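You operate a simulated robot arm through the tools that you are given. There is no shell and no other tool.

Carry out the task below with a simulated two-armed robot. There is one attempt and no reset: what you move stays moved.

Task
Shim the gap in the brown frame to the gauge, then drive screws 1, 2 and 3 in order.
Fine: use the red driver and put it back. Set down upright: what you pick out.

The check looks at the end state, three seconds after you hand in, the way a careful person would. Anything else that was tipped, shoved, dropped, spilled or broken makes it a failure.

Robot
Two 7-joint arms with three-finger grippers on one trunk, on a base that moves. Base frame: it is fixed to the floor where the robot stands at the start and does not move with it; the origin is under the middle of the robot, x ahead of it, y to its left, z up; the surface under the hand at the start is at about z = 864. Lengths are in mm, angles in rad, forces in N, time in s.
The left shoulder is at the start at [70, 146, 1237], the right one opposite. With the tool pointing down near the work surface each hand reaches from about 260 to 680 mm from the robot's upright axis, wherever it stands, measured 20 degrees to its own side. Places, roughly: gap in the brown frame [600, 100, 900]; number one screw [700, 200, 900]; number three screw [700, 100, 900]; number two screw [700, 200, 900]. Payload 2.2 kg a hand.
The tool frame of a hand sits at the grasp point between the pads (the TCP): z along the fingers, y along the line on which they close. The tips reach 28 mm beyond it. The gripper opens to 102 mm; its body begins 71 mm behind the TCP.
Orientation is told as [roll, pitch, yaw] about the base's x, y, z axes, in that order, counted from this pose: with the fingers straight down and closing along the base's y, the tool's x points along the base's -x, its y along +y and its z along -z.

Tools
- The arms move only by the tool drive_tool. It takes "left_motion", "right_motion" or both (then of equal length, played together; a hand with none holds still); each is a list that holds one entry, the list of rows, each a list of 7 numbers: the shift along the tool's x, y, z in m, then the turn, a rotation vector about the tool's x, y, z in rad, then the opening in per cent of the stroke, from 0 (shut) to 100 (fully open). In form: [[[dx, dy, dz, rx, ry, rz, fingers], ...]]. A call has 1 to 20 rows; each row is the pose to reach, as a shift and turn from the pose commanded when the call began, along the tool's axes at that moment. Rows are played at 5 a second. More than 50 mm and 0.15 rad between two rows, or a gripper value outside its range, and nothing of the call is played. A pose out of reach is approached as far as the arm can. The call stops where the force on the tool passes 40 N (or 10 N more than at its start, if that is more) or the arm is blocked; 0.2 s more then pass. Each finger travels about 203.5 mm/s and halts on what it meets, pressing with about 36 N; the grip force reading is that of the motor and also rises with nothing between the fingers. The clock runs only during rows and for 0.2 s after the last one: add rows that repeat a pose to give the fingers time. The reply holds the time, the measured pose of the TCP, the force on the tool along the base axes, the opening and the grip force, in the units named above and with some noise, with the torque about the TCP (base axes, N m) and any sound that the robot's microphone picked up.
- Cameras (640 x 400 px; columns grow to the right, rows downward): "scene" is now at [134.1, 22.4, 1461.6]; the picture's right is [0.26, -0.97, 0.00], its down [-0.60, -0.16, -0.78] and it looks along [0.75, 0.20, -0.62] (base axes); focal length 285 px, centre (320, 200). "left" rides on the left gripper at [72, 38, -86] in its tool frame; the picture's right is [-0.47, 0.89, 0.00], its down [-0.60, -0.32, -0.73] and it looks along [-0.65, -0.34, 0.68] (tool axes); focal length 256 px, centre (320, 200). "right" rides on the right gripper at [69, 44, -86] in its tool frame; the picture's right is [-0.53, 0.85, 0.00], its down [-0.58, -0.36, -0.73] and it looks along [-0.62, -0.39, 0.68] (tool axes); focal length 256 px, centre (320, 200). There is no depth. A picture from a camera that has moved, and an enlarged one, comes with that camera's place and axes in the base frame and with its lens.
- capture(camera): a new picture of that camera. No time passes.
- move_column(by): slides the trunk up (or, below 0, down) by that many mm; the arms and the scene camera ride with it, the base frame stays. It gives what a move gives, with no picture.
- roll_base(legs): drives the robot by 1 to 6 legs, each [ahead, left, turn to the left] in mm, mm and rad, along the robot's own axes; the way and the turn of a leg run together, so that a leg with both is an arc; at most 1500 mm and 3.142 rad a leg. The arms and the cameras ride along, it lands a little off, and it stops where it bumps. It gives what a move gives.
- turn_head(pan, tilt): turns the head with the scene camera to pan (to the left, within 1.501 rad either way) and tilt (down, from -0.506 to 1.204), counted from straight ahead of the robot. It gives what a move gives.
- zoom(camera, box): a new picture of the part [left, top, right, bottom] of that camera's present view, enlarged. No time passes.
- hand_in(): hands the job in; it is judged then, once.

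Nothing tells you exact positions but the pictures and the camera data. Unless the task says otherwise, let go and move clear before handing in.

The tools are called after "Call:" as name(argument=value, ...) on one line, values as JSON. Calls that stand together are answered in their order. drive_tool: Moves the arms, as the interface text tells. Its arguments: {"type":"object","properties":{"left_motion":{"type":"array","items":{"type":"array","items":{"type":"array","items":{"type":"number"}}}},"right_motion":{"type":"array","items":{"type":"array","items":{"type":"array","items":{"type":"number"}}}}},"required":[]} The other tools are called the same way: move_column (by) moves the trunk up or down; roll_base (legs) drives the base; turn_head (pan, tilt) turns the head that bears the scene camera; capture (camera) takes a picture; zoom (camera, box) takes an enlarged picture of a part of a camera's view; hand_in () hands the job in.

At the start:

```text
t: 0.0
left_position: [395.9, 248.3, 1270.6]
left_tcp_rot: [0.0, -0.003, 0.002]
left_contact_force: [-0.4, 0.5, -0.6]
left_wrist_torque: [-0.04, -0.02, 0.01]
left_grip_width: 101.6
left_gripper_force: 0.1
right_position: [538.3, -192.7, 1155.8]
right_tcp_rot: [0.001, 0.0, 0.0]
right_contact_force: [0.3, 0.5, 0.0]
right_wrist_torque: [0.01, 0.0, 0.01]
right_grip_width: 102.0
right_gripper_force: 0.2
trunk travel left (down, up): [-775.0, 165.0]
robot x, y, heading: [-0.9, 3.2, 0.002]
head pan, tilt (commanded): [0.264, 0.674]
```

scene: 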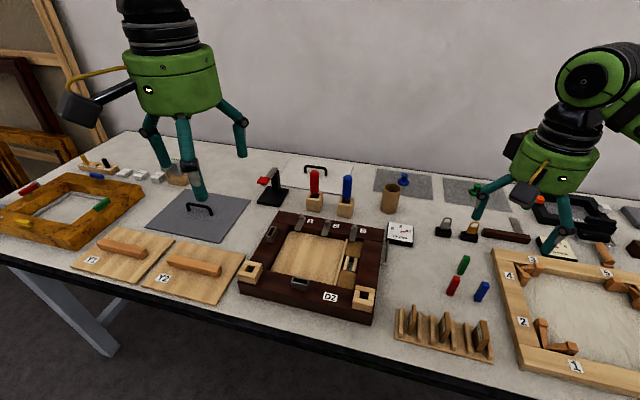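
right: 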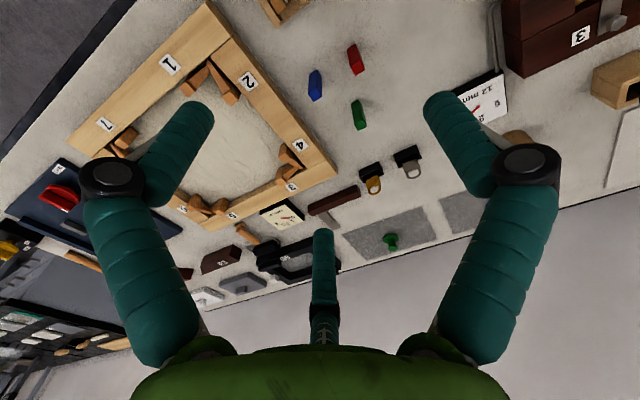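
left: 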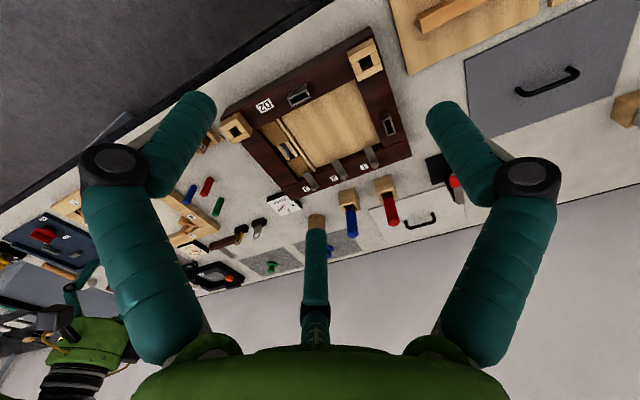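

I see a bench with a dark brown frame marked D2, with a gap inside it, plus red and blue drivers in stands, a rack with shims, and a gauge card. I'll look closer before I move anything.

Call:
zoom(camera="scene", box=[230, 150, 430, 330])

Call:
zoom(camera="scene", box=[380, 200, 540, 370])

Call:
zoom(camera="scene", box=[0, 130, 260, 310])

Call:
zoom(camera="scene", box=[430, 150, 640, 300])

```text
2.22 times, centred on (330, 240) of scene
camera zoom: at [134.1, 22.4, 1461.6], right [0.26, -0.97, 0.0], down [-0.6, -0.16, -0.78], along [0.75, 0.2, -0.62], focal length 634 px, centre (298, 111)
```

zoom: 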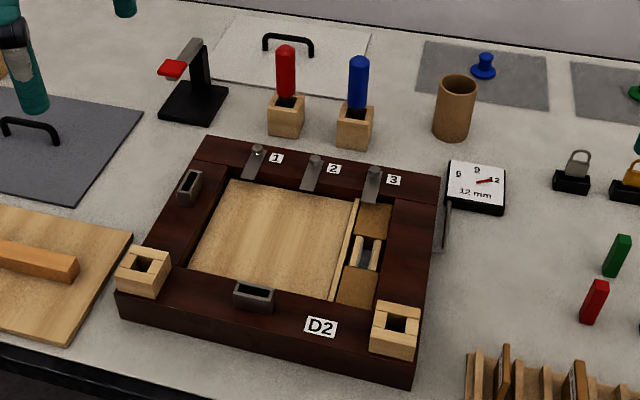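

```text
2.35 times, centred on (460, 285) of scene
camera zoom: at [134.1, 22.4, 1461.6], right [0.26, -0.97, 0.0], down [-0.6, -0.16, -0.78], along [0.75, 0.2, -0.62], focal length 671 px, centre (-9, 0)
```

zoom: 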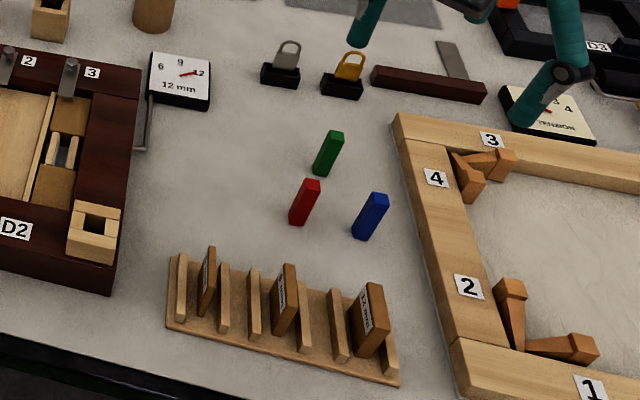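

```text
2.22 times, centred on (130, 220) of scene
camera zoom: at [134.1, 22.4, 1461.6], right [0.26, -0.97, 0.0], down [-0.6, -0.16, -0.78], along [0.75, 0.2, -0.62], focal length 634 px, centre (742, 156)
```

zoom: 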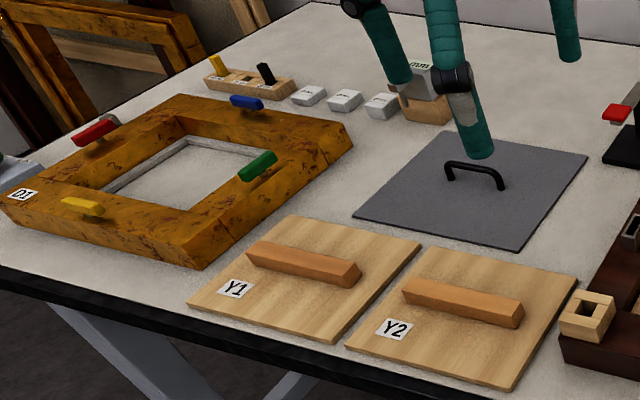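

```text
2.67 times, centred on (535, 225) of scene
camera zoom: at [134.1, 22.4, 1461.6], right [0.26, -0.97, 0.0], down [-0.6, -0.16, -0.78], along [0.75, 0.2, -0.62], focal length 761 px, centre (-253, 133)
```

zoom: 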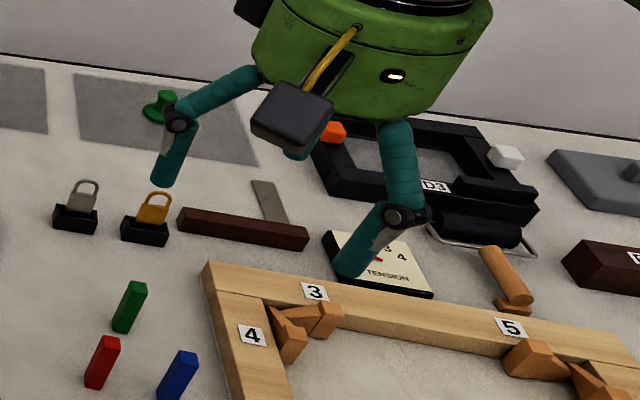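

I'll zoom further into the gap, the gauge and the rack labels.

Call:
zoom(camera="scene", box=[325, 205, 395, 300])

Call:
zoom(camera="scene", box=[365, 210, 425, 270])

Call:
zoom(camera="scene", box=[390, 295, 500, 365])

Call:
zoom(camera="scene", box=[285, 160, 385, 230])

Call:
zoom(camera="scene", box=[230, 240, 320, 310])

```text
4.21 times, centred on (360, 252) of scene
camera zoom: at [134.1, 22.4, 1461.6], right [0.26, -0.97, 0.0], down [-0.6, -0.16, -0.78], along [0.75, 0.2, -0.62], focal length 1201 px, centre (152, -21)
```

zoom: 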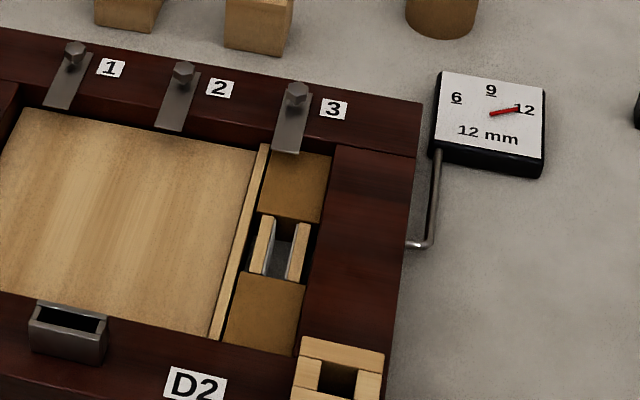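

```text
6.67 times, centred on (395, 240) of scene
camera zoom: at [134.1, 22.4, 1461.6], right [0.26, -0.97, 0.0], down [-0.6, -0.16, -0.78], along [0.75, 0.2, -0.62], focal length 1902 px, centre (-180, -67)
```

zoom: 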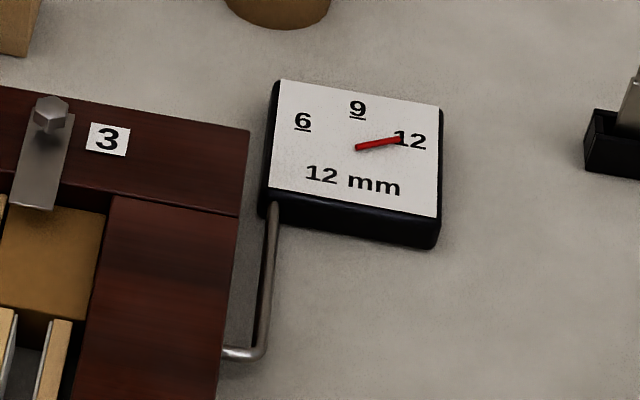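

```text
5.71 times, centred on (445, 330) of scene
camera zoom: at [134.1, 22.4, 1461.6], right [0.26, -0.97, 0.0], down [-0.6, -0.16, -0.78], along [0.75, 0.2, -0.62], focal length 1630 px, centre (-394, -543)
```

zoom: 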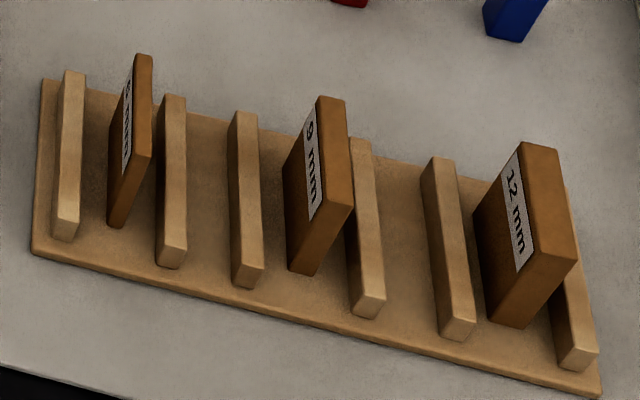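

```text
5.71 times, centred on (335, 195) of scene
camera zoom: at [134.1, 22.4, 1461.6], right [0.26, -0.97, 0.0], down [-0.6, -0.16, -0.78], along [0.75, 0.2, -0.62], focal length 1630 px, centre (234, 229)
```

zoom: 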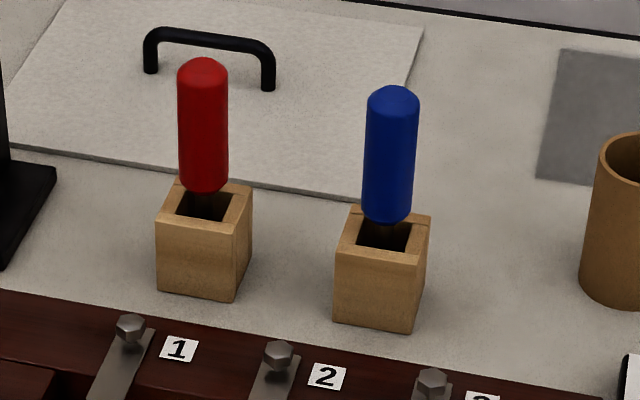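

```text
5.71 times, centred on (275, 275) of scene
camera zoom: at [134.1, 22.4, 1461.6], right [0.26, -0.97, 0.0], down [-0.6, -0.16, -0.78], along [0.75, 0.2, -0.62], focal length 1630 px, centre (577, -229)
```

zoom: 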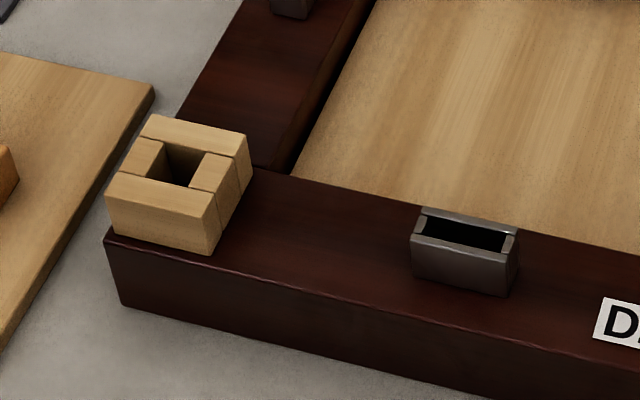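

The gauge needle points at 12 and its text reads 12 mm, and the rack holds 6, 9 and 12 mm shims. Zoom pictures come out sharp, so I'll zoom in harder to measure the gap, the shim, the screws and the driver stand.

Call:
zoom(camera="scene", box=[340, 235, 380, 275])

Call:
zoom(camera="scene", box=[465, 310, 505, 365])

Call:
zoom(camera="scene", box=[295, 160, 335, 220])

Call:
zoom(camera="scene", box=[300, 210, 370, 250])

Call:
zoom(camera="left", box=[220, 30, 420, 220])

Call:
zoom(camera="left", box=[320, 170, 420, 240])

```text
10.00 times, centred on (360, 255) of scene
camera zoom: at [134.1, 22.4, 1461.6], right [0.26, -0.97, 0.0], down [-0.6, -0.16, -0.78], along [0.75, 0.2, -0.62], focal length 2853 px, centre (-80, -350)
```

zoom: 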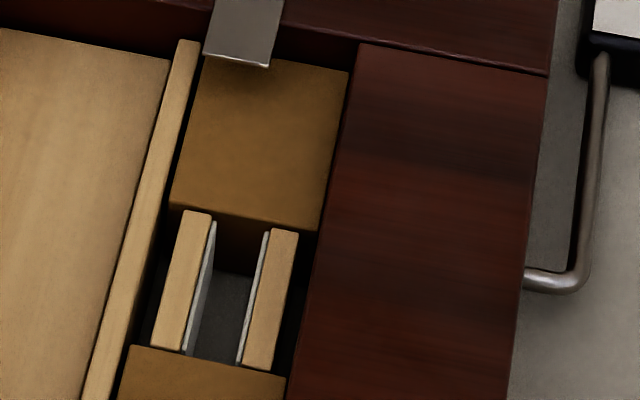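

```text
7.27 times, centred on (485, 338) of scene
camera zoom: at [134.1, 22.4, 1461.6], right [0.26, -0.97, 0.0], down [-0.6, -0.16, -0.78], along [0.75, 0.2, -0.62], focal length 2075 px, centre (-880, -800)
```

zoom: 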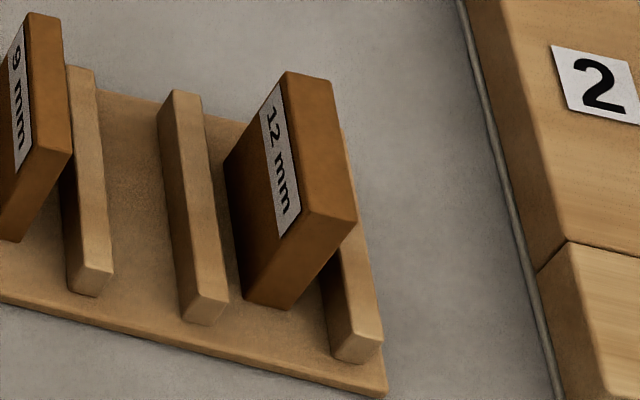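

```text
6.67 times, centred on (315, 190) of scene
camera zoom: at [134.1, 22.4, 1461.6], right [0.26, -0.97, 0.0], down [-0.6, -0.16, -0.78], along [0.75, 0.2, -0.62], focal length 1902 px, centre (353, 267)
```

zoom: 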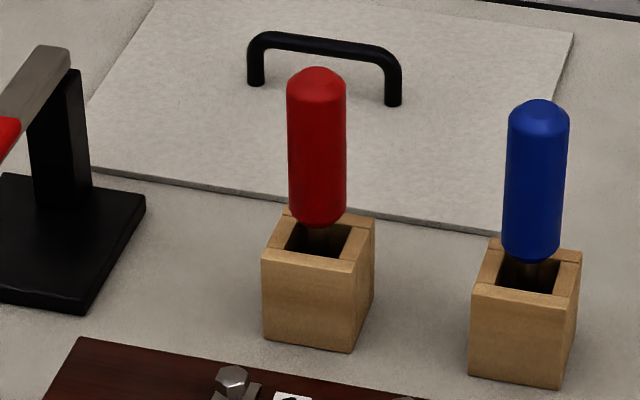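

```text
9.14 times, centred on (335, 230) of scene
camera zoom: at [134.1, 22.4, 1461.6], right [0.26, -0.97, 0.0], down [-0.6, -0.16, -0.78], along [0.75, 0.2, -0.62], focal length 2608 px, centre (183, -74)
```

zoom: 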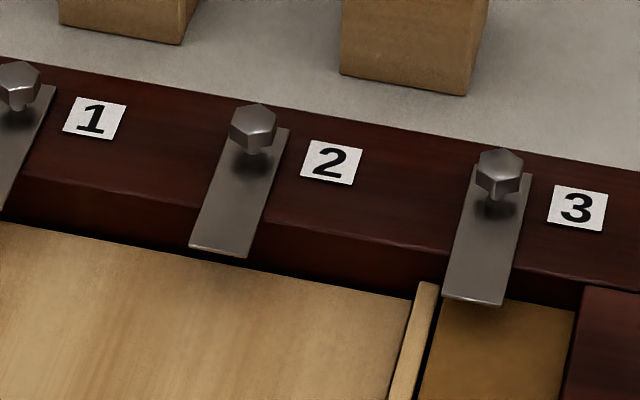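

```text
2.11 times, centred on (320, 125) of left
camera zoom: at [324.0, 287.3, 1357.5], right [0.46, 0.89, 0.0], down [0.6, -0.32, 0.73], along [0.65, -0.34, -0.68], focal length 539 px, centre (320, 358)
```

zoom: 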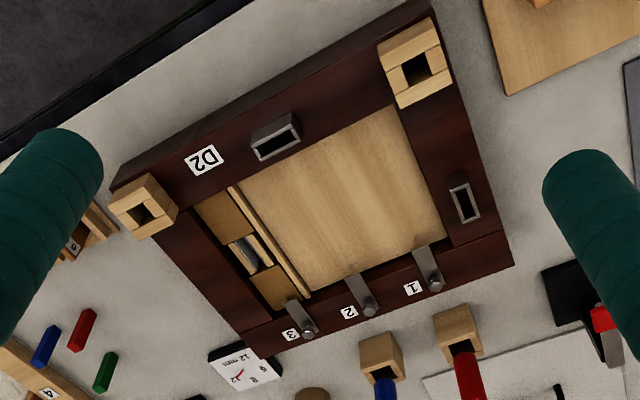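

```text
5.71 times, centred on (370, 205) of left
camera zoom: at [324.0, 287.3, 1357.5], right [0.46, 0.89, 0.0], down [0.6, -0.32, 0.73], along [0.65, -0.34, -0.68], focal length 1463 px, centre (34, 171)
```

zoom: 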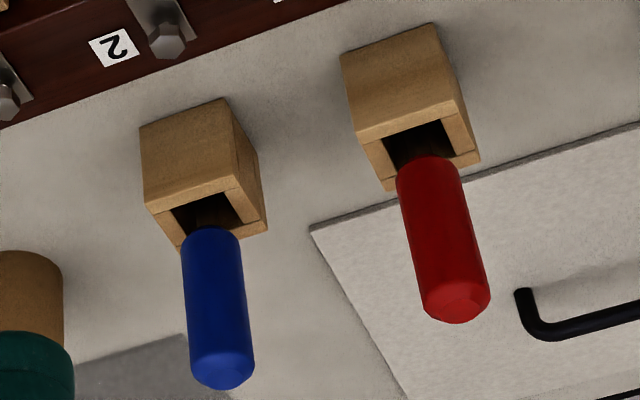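

The 12 mm shim stands in the rack near (483, -213), the slot is near (593, 68), the screws are near x = 709, and the red driver is near (812, 223). I'll test how the fingers close in free air, with both hands well clear, and look down at the base and table edge.

Call:
drive_tool(right_motion=[[[0, 0, 0, 0, 0, 0, 60], [0, 0, 0, 0, 0, 0, 40], [0, 0, 0, 0, 0, 0, 15], [0, 0, 0, 0, 0, 0, 15], [0, 0, 0, 0, 0, 0, 15]]])

Call:
capture(camera="right")

Call:
turn_head(pan=0.0, tilt=1.2)

Call:
capture(camera="scene")

```text
t: 1.2
left_position: [396.0, 249.6, 1270.5]
left_tcp_rot: [0.001, -0.001, 0.002]
left_contact_force: [-0.8, -0.3, 0.0]
left_wrist_torque: [0.03, -0.03, -0.01]
left_grip_width: 102.1
left_gripper_force: 0.2
right_position: [537.6, -193.1, 1155.4]
right_tcp_rot: [0.0, 0.0, 0.0]
right_contact_force: [0.7, 0.3, -0.2]
right_wrist_torque: [0.02, -0.01, 0.0]
right_grip_width: 15.3
right_gripper_force: 0.1
trunk travel left (down, up): [-775.0, 165.0]
robot x, y, heading: [-2.6, -0.5, 0.003]
head pan, tilt (commanded): [0.264, 0.674]
```

```text
taken
camera right: at [470.5, -150.7, 1241.2], right [0.53, 0.85, 0.0], down [0.58, -0.36, 0.73], along [0.62, -0.39, -0.68], focal length 256 px, centre (320, 200)
```

right: 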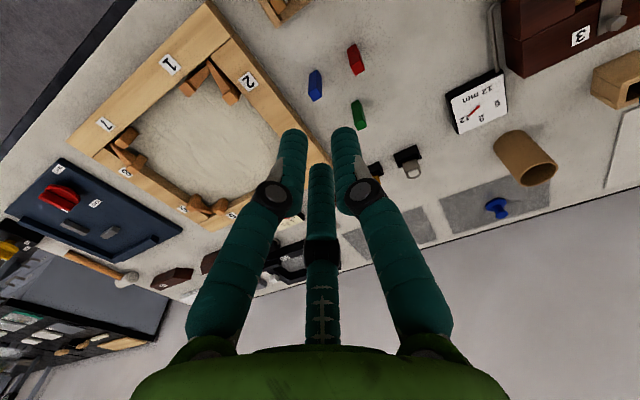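

```text
t: 2.1
left_position: [395.6, 249.1, 1270.2]
left_tcp_rot: [-0.001, -0.001, 0.001]
left_contact_force: [-0.9, 0.2, 0.5]
left_wrist_torque: [-0.02, 0.02, 0.02]
left_grip_width: 102.2
left_gripper_force: 0.1
right_position: [538.4, -192.6, 1155.7]
right_tcp_rot: [-0.001, -0.001, -0.001]
right_contact_force: [0.3, -0.1, 0.0]
right_wrist_torque: [0.0, 0.02, 0.0]
right_grip_width: 15.4
right_gripper_force: 0.0
trunk travel left (down, up): [-775.0, 165.0]
robot x, y, heading: [1.3, 0.4, -0.001]
head pan, tilt (commanded): [0.0, 1.201]
```

```text
taken
camera scene: at [107.1, 0.1, 1423.5], right [0.0, -1.0, 0.0], down [-0.93, 0.0, -0.36], along [0.36, 0.0, -0.93], focal length 285 px, centre (320, 200)
```

scene: 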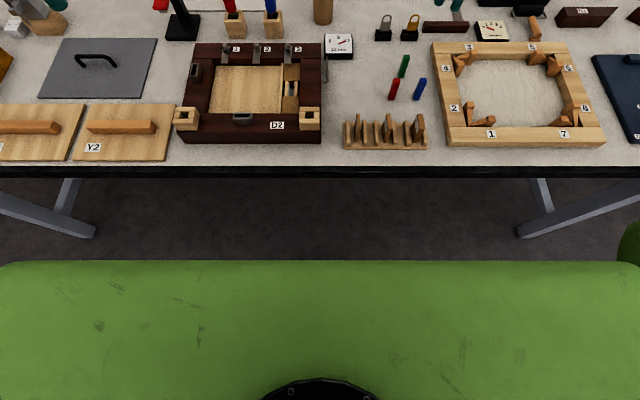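

The fingers converge radially like a three-jaw chuck, and the table edge is near x = 405 with open floor under it. This steep view is good for measuring, so I'll zoom into it.

Call:
zoom(camera="scene", box=[170, 35, 340, 150])

Call:
zoom(camera="scene", box=[270, 55, 330, 115])

Call:
zoom(camera="scene", box=[340, 105, 430, 155])

Call:
zoom(camera="scene", box=[215, 0, 305, 60])

```text
3.48 times, centred on (255, 92) of scene
camera zoom: at [107.1, 0.1, 1423.5], right [0.0, -1.0, 0.0], down [-0.93, 0.0, -0.36], along [0.36, 0.0, -0.93], focal length 992 px, centre (546, 574)
```

zoom: 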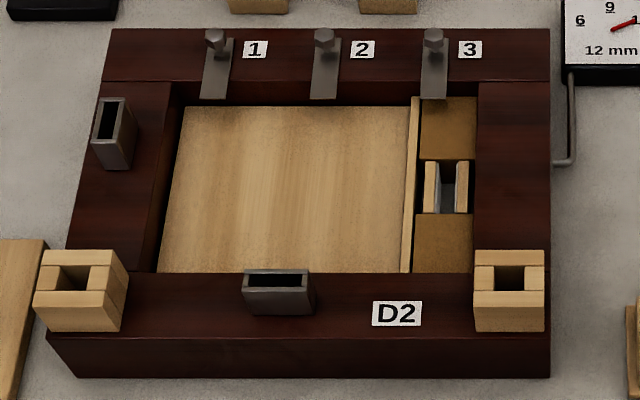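

```text
6.67 times, centred on (300, 85) of scene
camera zoom: at [107.1, 0.1, 1423.5], right [0.0, -1.0, 0.0], down [-0.93, 0.0, -0.36], along [0.36, 0.0, -0.93], focal length 1902 px, centre (453, 967)
```

zoom: 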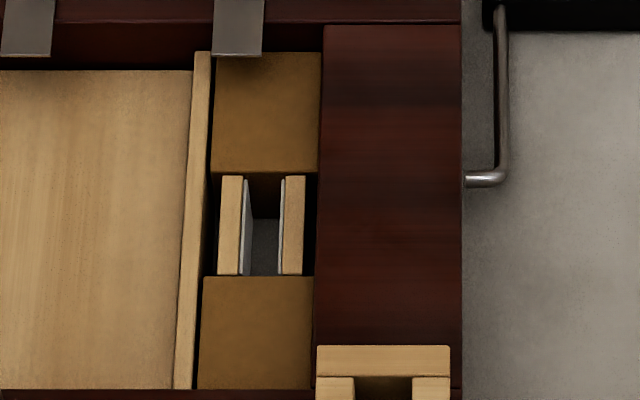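

```text
7.11 times, centred on (385, 130) of scene
camera zoom: at [107.1, 0.1, 1423.5], right [0.0, -1.0, 0.0], down [-0.93, 0.0, -0.36], along [0.36, 0.0, -0.93], focal length 2029 px, centre (-142, 698)
```

zoom: 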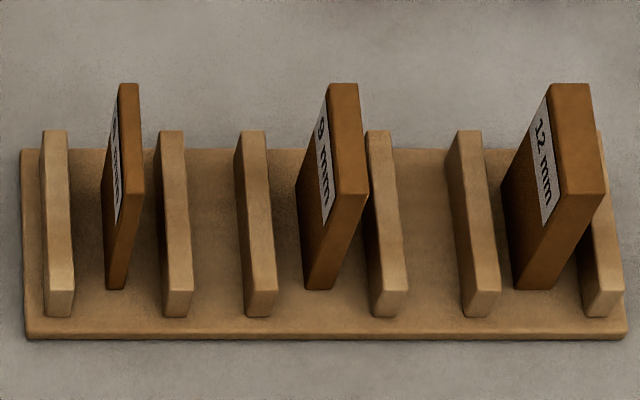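

```text
6.67 times, centred on (260, 30) of scene
camera zoom: at [107.1, 0.1, 1423.5], right [0.0, -1.0, 0.0], down [-0.93, 0.0, -0.36], along [0.36, 0.0, -0.93], focal length 1902 px, centre (720, 1333)
```

zoom: 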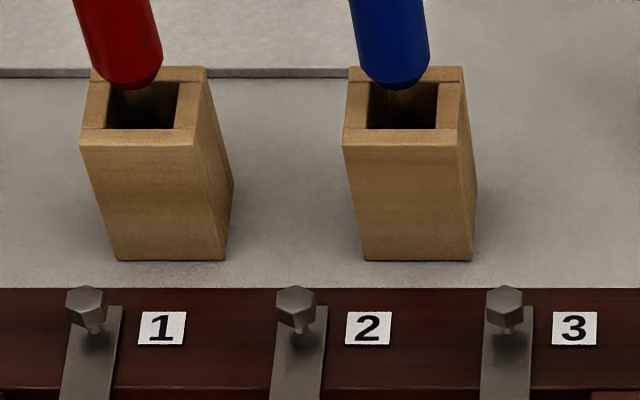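

The frame top is at about z = 908 and the screw heads are at (696, 226 / 152 / 78), z about 924. The shim is at (480, -214) with its top at 922. I need more reach for the driver, so I'll roll the base ahead with both hands high above everything.

Call:
roll_base(legs=[[100, 0, 0]])

```text
t: 3.3
left_position: [490.4, 248.9, 1272.3]
left_tcp_rot: [0.0, -0.003, 0.0]
left_contact_force: [-0.5, -0.5, -0.1]
left_wrist_torque: [-0.01, -0.04, -0.05]
left_grip_width: 102.0
left_gripper_force: 0.0
right_position: [633.3, -192.4, 1157.6]
right_tcp_rot: [0.0, -0.005, 0.0]
right_contact_force: [-0.5, 0.3, 0.5]
right_wrist_torque: [0.01, 0.02, -0.02]
right_grip_width: 15.1
right_gripper_force: 0.1
trunk travel left (down, up): [-775.0, 165.0]
robot x, y, heading: [99.9, 3.2, 0.005]
head pan, tilt (commanded): [0.0, 1.201]
```

Call:
roll_base(legs=[[95, 0, 0]])

Call:
capture(camera="scene")

Call:
capture(camera="left")

Call:
capture(camera="right")

```text
t: 4.4
left_position: [581.2, 250.2, 1273.5]
left_tcp_rot: [0.001, -0.006, 0.001]
left_contact_force: [0.8, 0.1, 0.4]
left_wrist_torque: [-0.02, -0.02, 0.0]
left_grip_width: 102.4
left_gripper_force: 0.0
right_position: [725.0, -193.9, 1158.3]
right_tcp_rot: [0.0, -0.005, 0.0]
right_contact_force: [-1.2, 0.7, -0.4]
right_wrist_torque: [-0.01, -0.03, 0.0]
right_grip_width: 15.3
right_gripper_force: 0.2
trunk travel left (down, up): [-775.0, 165.0]
robot x, y, heading: [188.9, -1.4, -0.001]
head pan, tilt (commanded): [0.0, 1.201]
```

```text
taken
camera scene: at [292.6, -0.1, 1423.9], right [0.0, -1.0, 0.0], down [-0.93, 0.0, -0.37], along [0.37, 0.0, -0.93], focal length 285 px, centre (320, 200)
```

scene: 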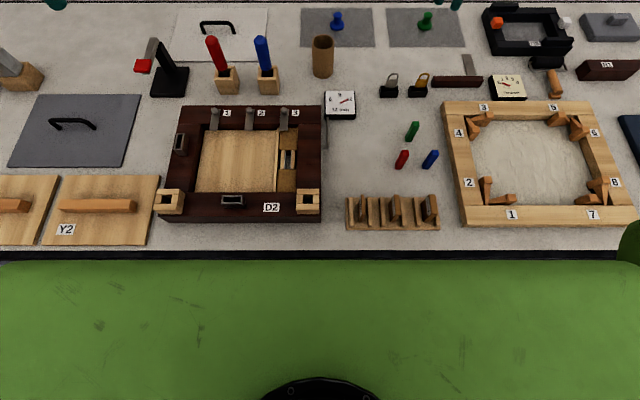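

```text
taken
camera left: at [509.8, 286.9, 1359.3], right [0.47, 0.89, 0.0], down [0.6, -0.32, 0.73], along [0.65, -0.34, -0.68], focal length 256 px, centre (320, 200)
```

left: 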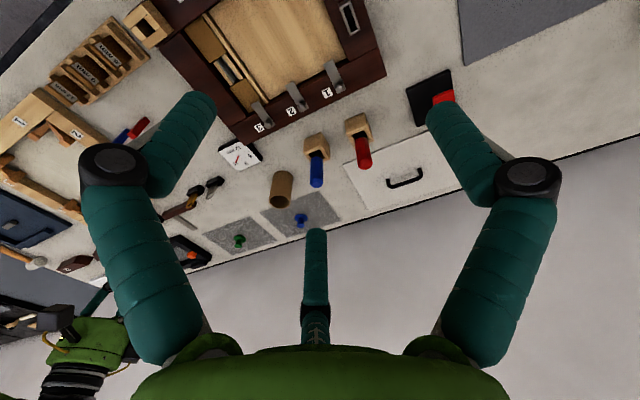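

```text
taken
camera right: at [656.5, -151.0, 1243.7], right [0.53, 0.84, 0.0], down [0.57, -0.37, 0.73], along [0.62, -0.39, -0.68], focal length 256 px, centre (320, 200)
```

right: 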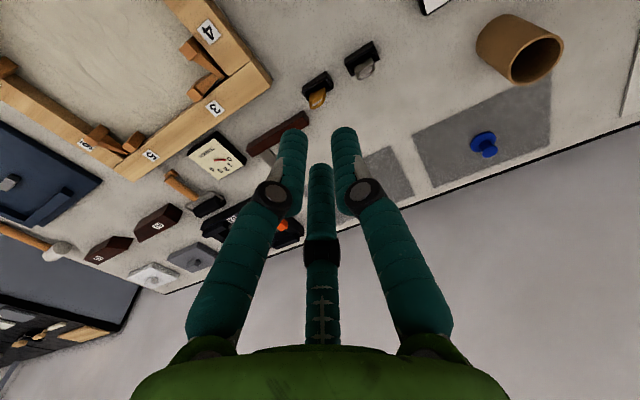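

The base now stands about 188 mm further ahead. I'll re-measure with fresh zooms from this position.

Call:
zoom(camera="scene", box=[260, 120, 324, 184])

Call:
zoom(camera="scene", box=[340, 180, 444, 245])

Call:
zoom(camera="scene", box=[195, 30, 305, 135])

Call:
zoom(camera="right", box=[220, 110, 420, 240])

Call:
zoom(camera="left", box=[190, 0, 390, 150])

Call:
zoom(camera="left", box=[200, 40, 270, 110])

```text
6.25 times, centred on (292, 152) of scene
camera zoom: at [292.6, -0.1, 1423.9], right [0.0, -1.0, 0.0], down [-0.93, 0.0, -0.37], along [0.37, 0.0, -0.93], focal length 1783 px, centre (495, 500)
```

zoom: 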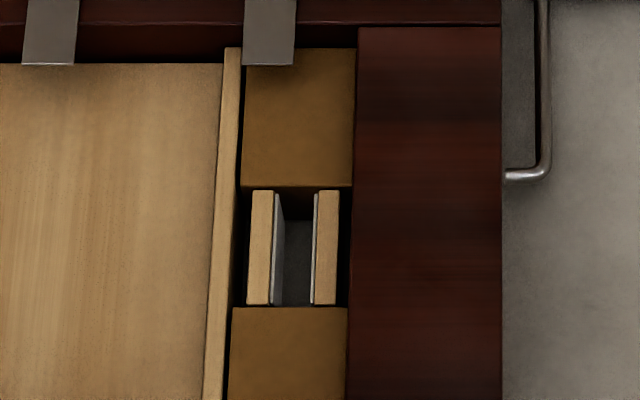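

```text
6.15 times, centred on (392, 212) of scene
camera zoom: at [292.6, -0.1, 1423.9], right [0.0, -1.0, 0.0], down [-0.93, 0.0, -0.37], along [0.37, 0.0, -0.93], focal length 1756 px, centre (-123, 123)
```

zoom: 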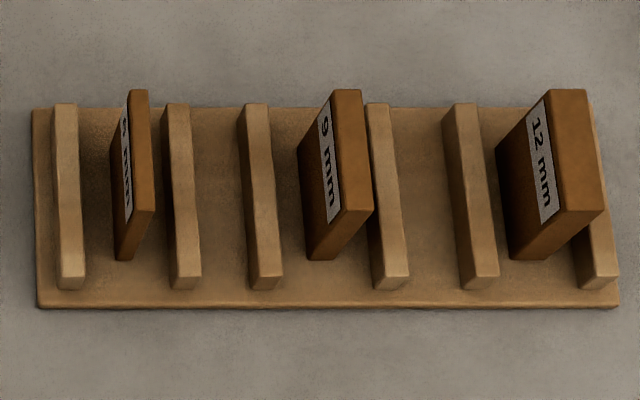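

```text
3.81 times, centred on (250, 82) of scene
camera zoom: at [292.6, -0.1, 1423.9], right [0.0, -1.0, 0.0], down [-0.93, 0.0, -0.37], along [0.37, 0.0, -0.93], focal length 1087 px, centre (587, 648)
```

zoom: 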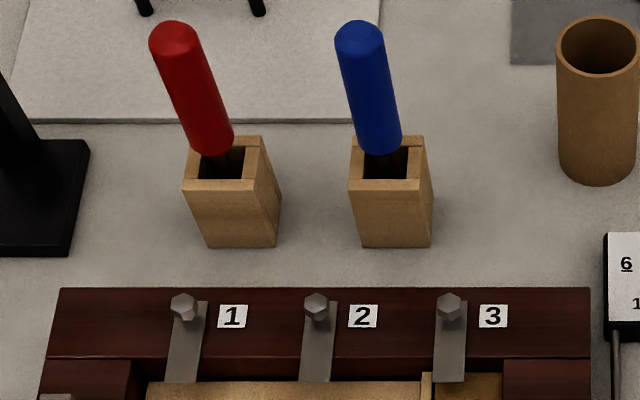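

```text
3.08 times, centred on (320, 175) of right
camera zoom: at [656.5, -151.0, 1243.7], right [0.53, 0.84, 0.0], down [0.57, -0.37, 0.73], along [0.62, -0.39, -0.68], focal length 788 px, centre (320, 277)
```

zoom: 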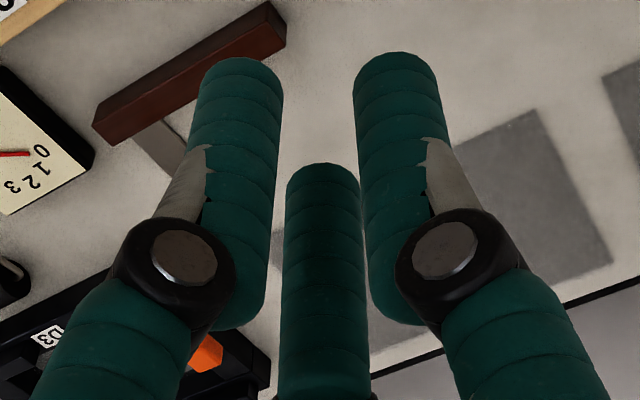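

```text
2.67 times, centred on (290, 75) of left
camera zoom: at [509.8, 286.9, 1359.3], right [0.47, 0.89, 0.0], down [0.6, -0.32, 0.73], along [0.65, -0.34, -0.68], focal length 683 px, centre (400, 533)
```

zoom: 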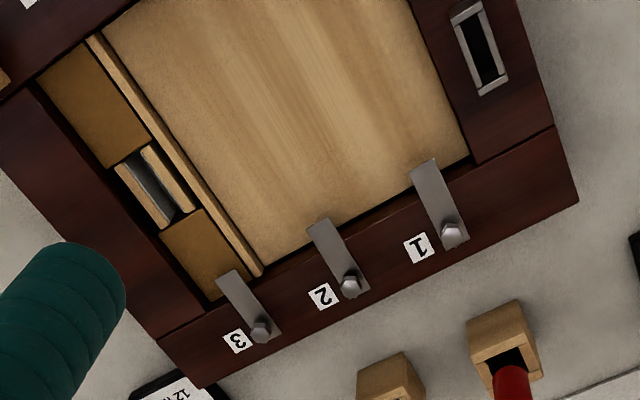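

```text
5.71 times, centred on (235, 75) of left
camera zoom: at [509.8, 286.9, 1359.3], right [0.47, 0.89, 0.0], down [0.6, -0.32, 0.73], along [0.65, -0.34, -0.68], focal length 1463 px, centre (806, 914)
```

zoom: 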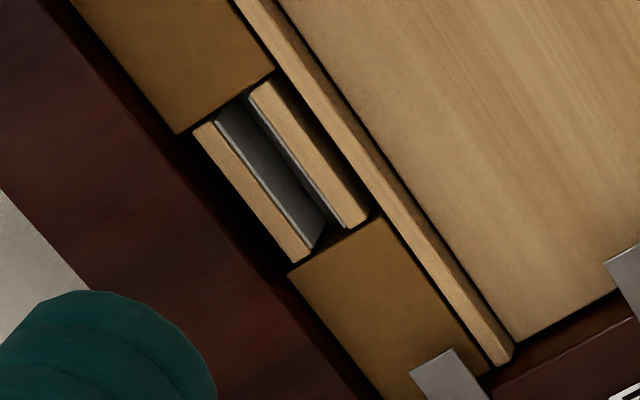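

The slot lies between the two jaws, centred near (592, 67), with jaw tops at about z = 898. The 12 mm shim is centred near (482.3, -214.6) with its top at 922. I'll bring the right hand above the shim with the fingers partly open and check the alignment.

Call:
drive_tool(right_motion=[[[0.04, -0.003, 0.02, 0, 0.005, 0, 30], [0.08, -0.006, 0.04, 0, 0.005, 0, 50], [0.12, -0.01, 0.06, 0, 0.005, 0, 60], [0.16, -0.014, 0.08, 0, 0.005, 0, 60], [0.2, -0.018, 0.1, 0, 0.005, 0, 60], [0.2427, -0.0207, 0.12, 0, 0.005, 0, 60], [0.2427, -0.0207, 0.158, 0, 0.005, 0, 60], [0.2427, -0.0207, 0.158, 0, 0.005, 0, 60], [0.2427, -0.0207, 0.158, 0, 0.005, 0, 60]]])

Call:
capture(camera="right")

Call:
capture(camera="scene")

```text
t: 6.4
left_position: [586.9, 248.2, 1272.7]
left_tcp_rot: [0.0, -0.001, 0.001]
left_contact_force: [-0.7, -0.8, -0.7]
left_wrist_torque: [-0.01, 0.0, 0.0]
left_grip_width: 102.2
left_gripper_force: 0.0
right_position: [492.6, -215.0, 996.9]
right_tcp_rot: [0.0, 0.007, -0.001]
right_contact_force: [-0.9, -0.7, -1.0]
right_wrist_torque: [0.0, -0.02, 0.0]
right_grip_width: 61.4
right_gripper_force: 0.0
right hand out of reach, approached as far as the arm can: row 6, 7, 8, 9
trunk travel left (down, up): [-775.0, 165.0]
robot x, y, heading: [194.6, 0.6, 0.002]
head pan, tilt (commanded): [0.0, 1.201]
```

```text
taken
camera right: at [425.4, -172.0, 1082.0], right [0.53, 0.84, 0.0], down [0.58, -0.37, 0.73], along [0.61, -0.39, -0.69], focal length 256 px, centre (320, 200)
```

right: 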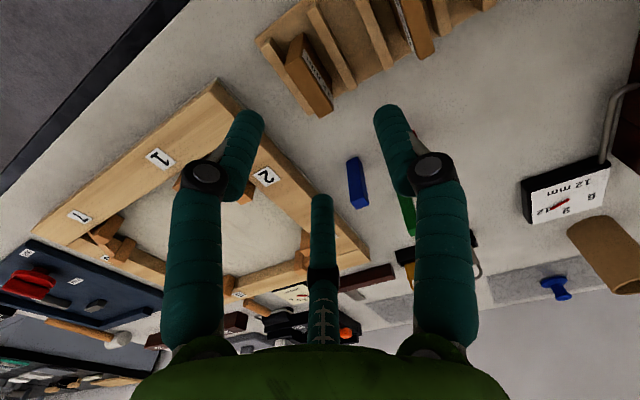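

```text
taken
camera scene: at [297.5, 0.0, 1423.5], right [0.0, -1.0, 0.0], down [-0.93, 0.0, -0.36], along [0.36, 0.0, -0.93], focal length 285 px, centre (320, 200)
```

scene: 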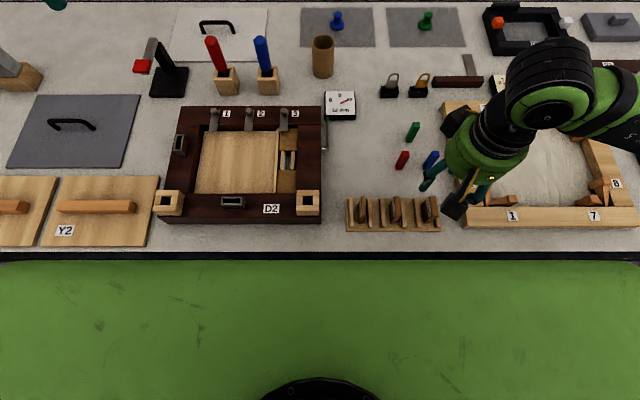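

The hand can't fold that close to the body at this base position. I'll roll back about 100 mm, where both the rack and the slot sit comfortably in the right arm's range.

Call:
roll_base(legs=[[-105, 0, 0]])

Call:
drive_tool(right_motion=[[[0, 0, 0, 0, 0, 0, 60], [0, 0, 0, 0, 0, 0, 60], [0, 0, 0, 0, 0, 0, 60]]])

Call:
capture(camera="scene")

```text
t: 7.6
left_position: [485.6, 248.2, 1269.5]
left_tcp_rot: [0.001, 0.001, -0.001]
left_contact_force: [0.6, 0.2, 0.9]
left_wrist_torque: [-0.02, 0.0, -0.03]
left_grip_width: 102.2
left_gripper_force: 0.0
right_position: [392.4, -214.3, 995.6]
right_tcp_rot: [0.002, 0.009, -0.001]
right_contact_force: [0.0, -1.1, 0.8]
right_wrist_torque: [0.03, 0.02, 0.02]
right_grip_width: 61.2
right_gripper_force: 0.0
trunk travel left (down, up): [-775.0, 165.0]
robot x, y, heading: [85.9, 0.7, -0.002]
head pan, tilt (commanded): [0.0, 1.201]
```

```text
t: 8.4
left_position: [482.8, 248.6, 1271.9]
left_tcp_rot: [0.0, -0.003, -0.001]
left_contact_force: [0.0, 0.5, 0.6]
left_wrist_torque: [-0.02, -0.01, 0.02]
left_grip_width: 102.0
left_gripper_force: 0.1
right_position: [388.3, -214.6, 995.3]
right_tcp_rot: [0.001, 0.008, 0.0]
right_contact_force: [-0.7, 0.1, 0.5]
right_wrist_torque: [-0.01, -0.03, -0.02]
right_grip_width: 61.4
right_gripper_force: 0.1
trunk travel left (down, up): [-775.0, 165.0]
robot x, y, heading: [87.7, 4.1, 0.004]
head pan, tilt (commanded): [0.0, 1.201]
```

```text
taken
camera scene: at [192.5, -0.1, 1423.6], right [0.0, -1.0, 0.0], down [-0.93, 0.0, -0.36], along [0.36, 0.0, -0.93], focal length 285 px, centre (320, 200)
```

scene: 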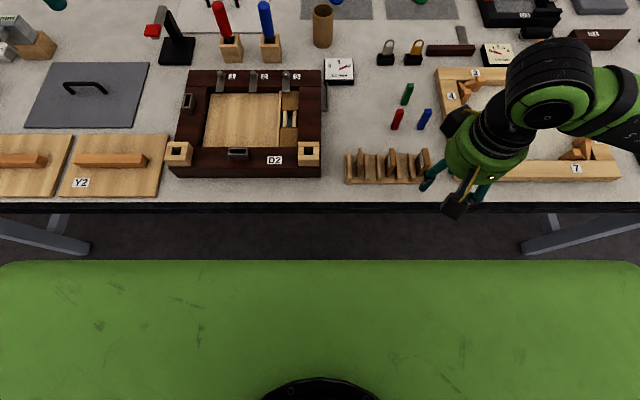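

The right hand is at (388, -215, 995). Next I'll move it to hover over the shim at about z = 965, then check from the cameras.

Call:
drive_tool(right_motion=[[[-0.03, 0, 0, 0, -0.008, 0, 60], [-0.06, 0, 0, 0, -0.008, 0, 60], [-0.094, 0, 0.0, 0, -0.008, 0, 60], [-0.094, 0, 0.03, 0, -0.008, 0, 60], [-0.094, 0, 0.03, 0, -0.008, 0, 60], [-0.094, 0, 0.03, 0, -0.008, 0, 60]]])

Call:
zoom(camera="scene", box=[340, 120, 500, 220])

Call:
capture(camera="right")

```text
t: 9.8
left_position: [483.4, 249.5, 1270.7]
left_tcp_rot: [0.001, -0.002, -0.001]
left_contact_force: [0.6, 0.1, 0.6]
left_wrist_torque: [0.01, -0.04, -0.01]
left_grip_width: 101.7
left_gripper_force: 0.0
right_position: [484.5, -213.3, 964.1]
right_tcp_rot: [0.0, -0.001, 0.0]
right_contact_force: [-0.6, 0.7, 0.5]
right_wrist_torque: [-0.03, -0.04, 0.0]
right_grip_width: 61.3
right_gripper_force: 0.0
trunk travel left (down, up): [-775.0, 165.0]
robot x, y, heading: [86.7, 1.6, 0.005]
head pan, tilt (commanded): [0.0, 1.201]
```

```text
4.00 times, centred on (420, 170) of scene
camera zoom: at [194.1, 0.2, 1423.4], right [0.0, -1.0, 0.0], down [-0.93, 0.0, -0.36], along [0.36, 0.0, -0.93], focal length 1141 px, centre (-80, 320)
```

zoom: 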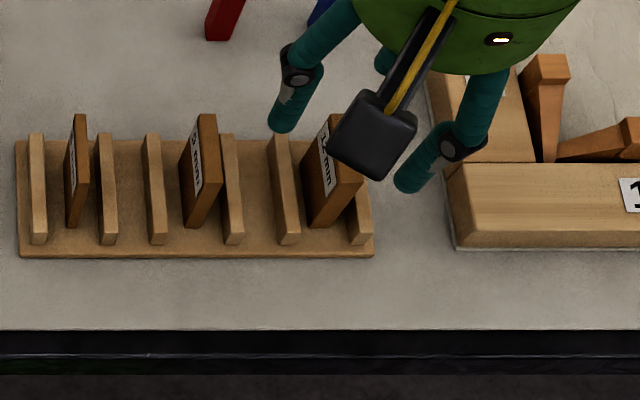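

```text
taken
camera right: at [415.5, -171.0, 1050.0], right [0.53, 0.84, 0.0], down [0.58, -0.37, 0.73], along [0.62, -0.39, -0.68], focal length 256 px, centre (320, 200)
```

right: 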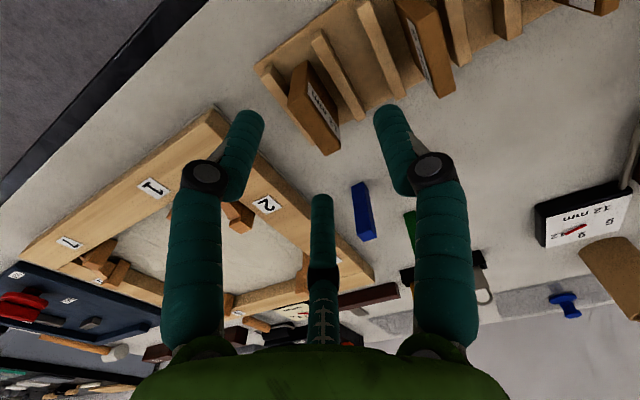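

Call:
zoom(camera="right", box=[220, 40, 420, 165])

Call:
zoom(camera="left", box=[0, 0, 200, 125])

```text
3.20 times, centred on (320, 102) of right
camera zoom: at [415.5, -171.0, 1050.0], right [0.53, 0.84, 0.0], down [0.58, -0.37, 0.73], along [0.62, -0.39, -0.68], focal length 819 px, centre (320, 512)
```

zoom: 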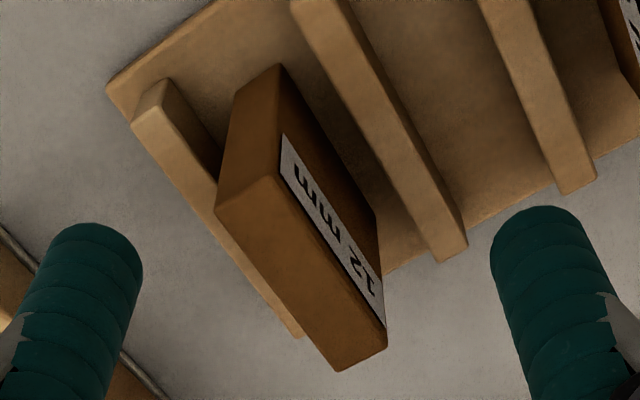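

```text
3.20 times, centred on (100, 62) of left
camera zoom: at [411.1, 287.3, 1357.6], right [0.46, 0.89, 0.0], down [0.6, -0.32, 0.73], along [0.65, -0.34, -0.68], focal length 819 px, centre (1024, 640)
```

zoom: 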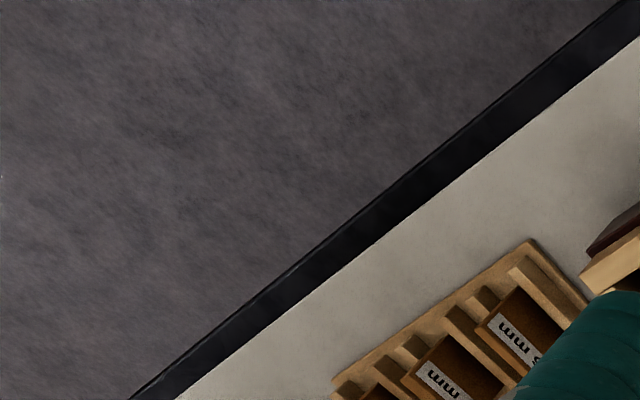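

From the hand camera, the shim's centre is 3.3 mm nearer me than the TCP and is yaw-aligned. I'll correct for that, offset y so that all three fingers meet the faces together, then lower to grip the top 16 mm.

Call:
drive_tool(right_motion=[[[0.0033, -0.0032, 0, 0, 0, 0, 60], [0.0033, -0.0032, 0.01, 0, 0, 0, 50], [0.0033, -0.0032, 0.02, 0, 0, 0, 45], [0.0033, -0.0032, 0.03, 0, 0, 0, 45], [0.0033, -0.0032, 0.03, 0, 0, 0, 45]]])

Call:
zoom(camera="right", box=[220, 40, 420, 240])

Call:
zoom(camera="scene", box=[380, 120, 480, 200])

```text
t: 11.0
left_position: [483.6, 249.0, 1270.6]
left_tcp_rot: [0.0, -0.002, 0.001]
left_contact_force: [0.1, 0.0, 0.3]
left_wrist_torque: [0.0, 0.02, 0.02]
left_grip_width: 101.8
left_gripper_force: 0.0
right_position: [480.4, -216.7, 935.0]
right_tcp_rot: [0.0, -0.001, 0.0]
right_contact_force: [0.8, -0.2, -0.4]
right_wrist_torque: [0.01, 0.03, 0.02]
right_grip_width: 46.0
right_gripper_force: 0.1
trunk travel left (down, up): [-775.0, 165.0]
robot x, y, heading: [84.6, 4.4, 0.004]
head pan, tilt (commanded): [0.0, 1.201]
```

```text
2.00 times, centred on (320, 140) of right
camera zoom: at [411.8, -174.6, 1020.9], right [0.53, 0.84, 0.0], down [0.58, -0.37, 0.73], along [0.62, -0.39, -0.68], focal length 512 px, centre (320, 320)
```

zoom: 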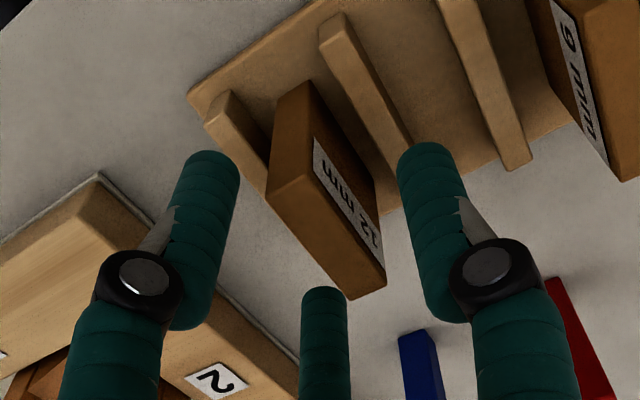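

```text
5.00 times, centred on (430, 160) of scene
camera zoom: at [193.8, 0.0, 1423.5], right [0.0, -1.0, 0.0], down [-0.93, 0.0, -0.36], along [0.36, 0.0, -0.93], focal length 1426 px, centre (-230, 400)
```

zoom: 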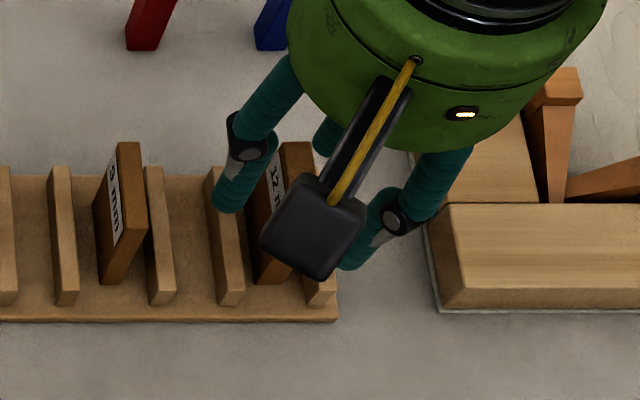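

The fingers straddle the shim as planned. Closing gently now.

Call:
drive_tool(right_motion=[[[0, 0, 0, 0, 0, 0, 35], [0, 0, 0, 0, 0, 0, 28], [0, 0, 0, 0, 0, 0, 23], [0, 0, 0, 0, 0, 0, 19], [0, 0, 0, 0, 0, 0, 16], [0, 0, 0, 0, 0, 0, 14], [0, 0, 0, 0, 0, 0, 14]]])

Call:
zoom(camera="right", box=[220, 40, 420, 240])

```text
t: 12.6
left_position: [484.0, 248.0, 1271.6]
left_tcp_rot: [0.001, -0.001, 0.0]
left_contact_force: [0.1, -0.5, 0.7]
left_wrist_torque: [-0.02, -0.01, 0.0]
left_grip_width: 101.8
left_gripper_force: 0.0
right_position: [478.5, -217.9, 936.5]
right_tcp_rot: [0.001, -0.002, -0.001]
right_contact_force: [0.7, 0.1, -0.8]
right_wrist_torque: [-0.03, -0.01, 0.01]
right_grip_width: 18.0
right_gripper_force: 35.9
trunk travel left (down, up): [-775.0, 165.0]
robot x, y, heading: [86.7, 4.2, -0.003]
head pan, tilt (commanded): [0.0, 1.201]
```

```text
2.00 times, centred on (320, 140) of right
camera zoom: at [411.7, -174.7, 1021.1], right [0.53, 0.84, 0.0], down [0.58, -0.37, 0.73], along [0.62, -0.39, -0.68], focal length 512 px, centre (320, 320)
```

zoom: 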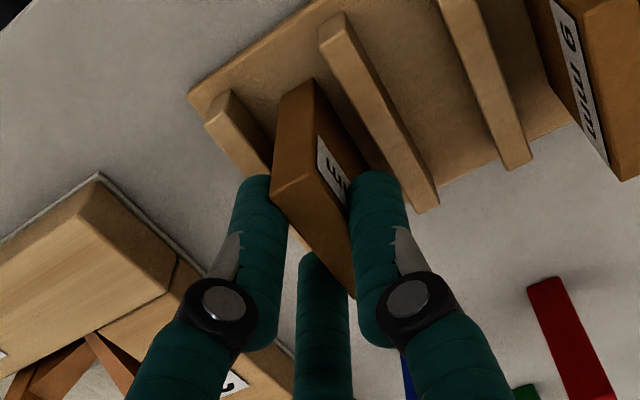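

The grip holds at 36 N on the 12 mm shim. I'll lift it straight up 80 mm and check it.

Call:
drive_tool(right_motion=[[[0, 0, -0.005, 0, 0, 0, 10], [0, 0, -0.015, 0, 0, 0, 10], [0, 0, -0.03, 0, 0, 0, 10], [0, 0, -0.055, 0, 0, 0, 10], [0, 0, -0.08, 0, 0, 0, 10], [0, 0, -0.08, 0, 0, 0, 10], [0, 0, -0.08, 0, 0, 0, 10]]])

Call:
capture(camera="right")

Call:
zoom(camera="scene", box=[340, 100, 500, 220])

```text
t: 14.2
left_position: [482.4, 248.8, 1270.6]
left_tcp_rot: [0.0, -0.003, 0.0]
left_contact_force: [-0.1, 0.2, -0.2]
left_wrist_torque: [-0.01, -0.01, 0.0]
left_grip_width: 102.0
left_gripper_force: 0.1
right_position: [479.6, -217.7, 1017.5]
right_tcp_rot: [0.001, -0.002, -0.001]
right_contact_force: [-0.8, 0.1, -0.1]
right_wrist_torque: [0.01, 0.01, 0.02]
right_grip_width: 17.7
right_gripper_force: 35.7
trunk travel left (down, up): [-775.0, 165.0]
robot x, y, heading: [86.6, 2.6, -0.002]
head pan, tilt (commanded): [0.0, 1.201]
```

```text
taken
camera right: at [411.3, -175.4, 1101.4], right [0.53, 0.84, 0.0], down [0.58, -0.37, 0.73], along [0.62, -0.39, -0.68], focal length 256 px, centre (320, 200)
```

right: 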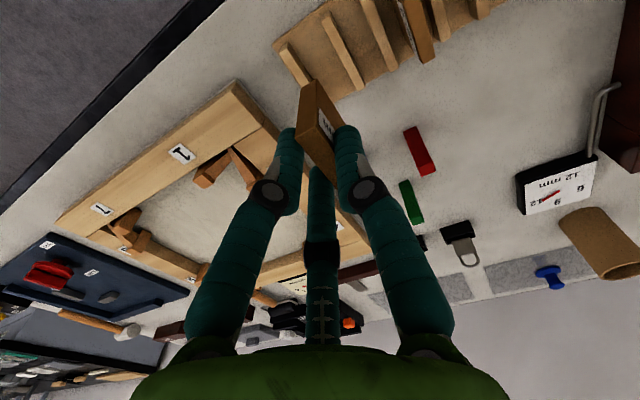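

```text
3.33 times, centred on (420, 160) of scene
camera zoom: at [193.7, -0.1, 1423.5], right [0.0, -1.0, 0.0], down [-0.93, 0.0, -0.36], along [0.36, 0.0, -0.93], focal length 951 px, centre (-13, 333)
```

zoom: 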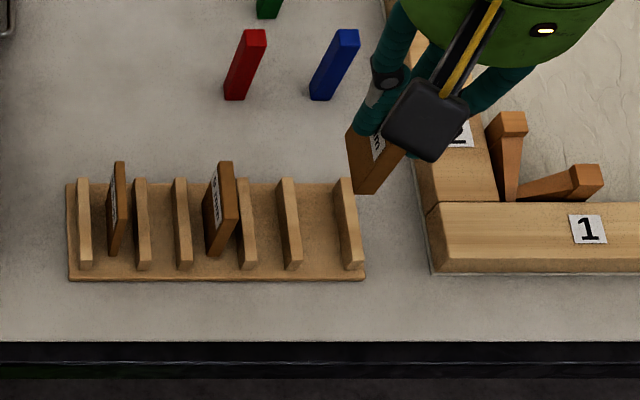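

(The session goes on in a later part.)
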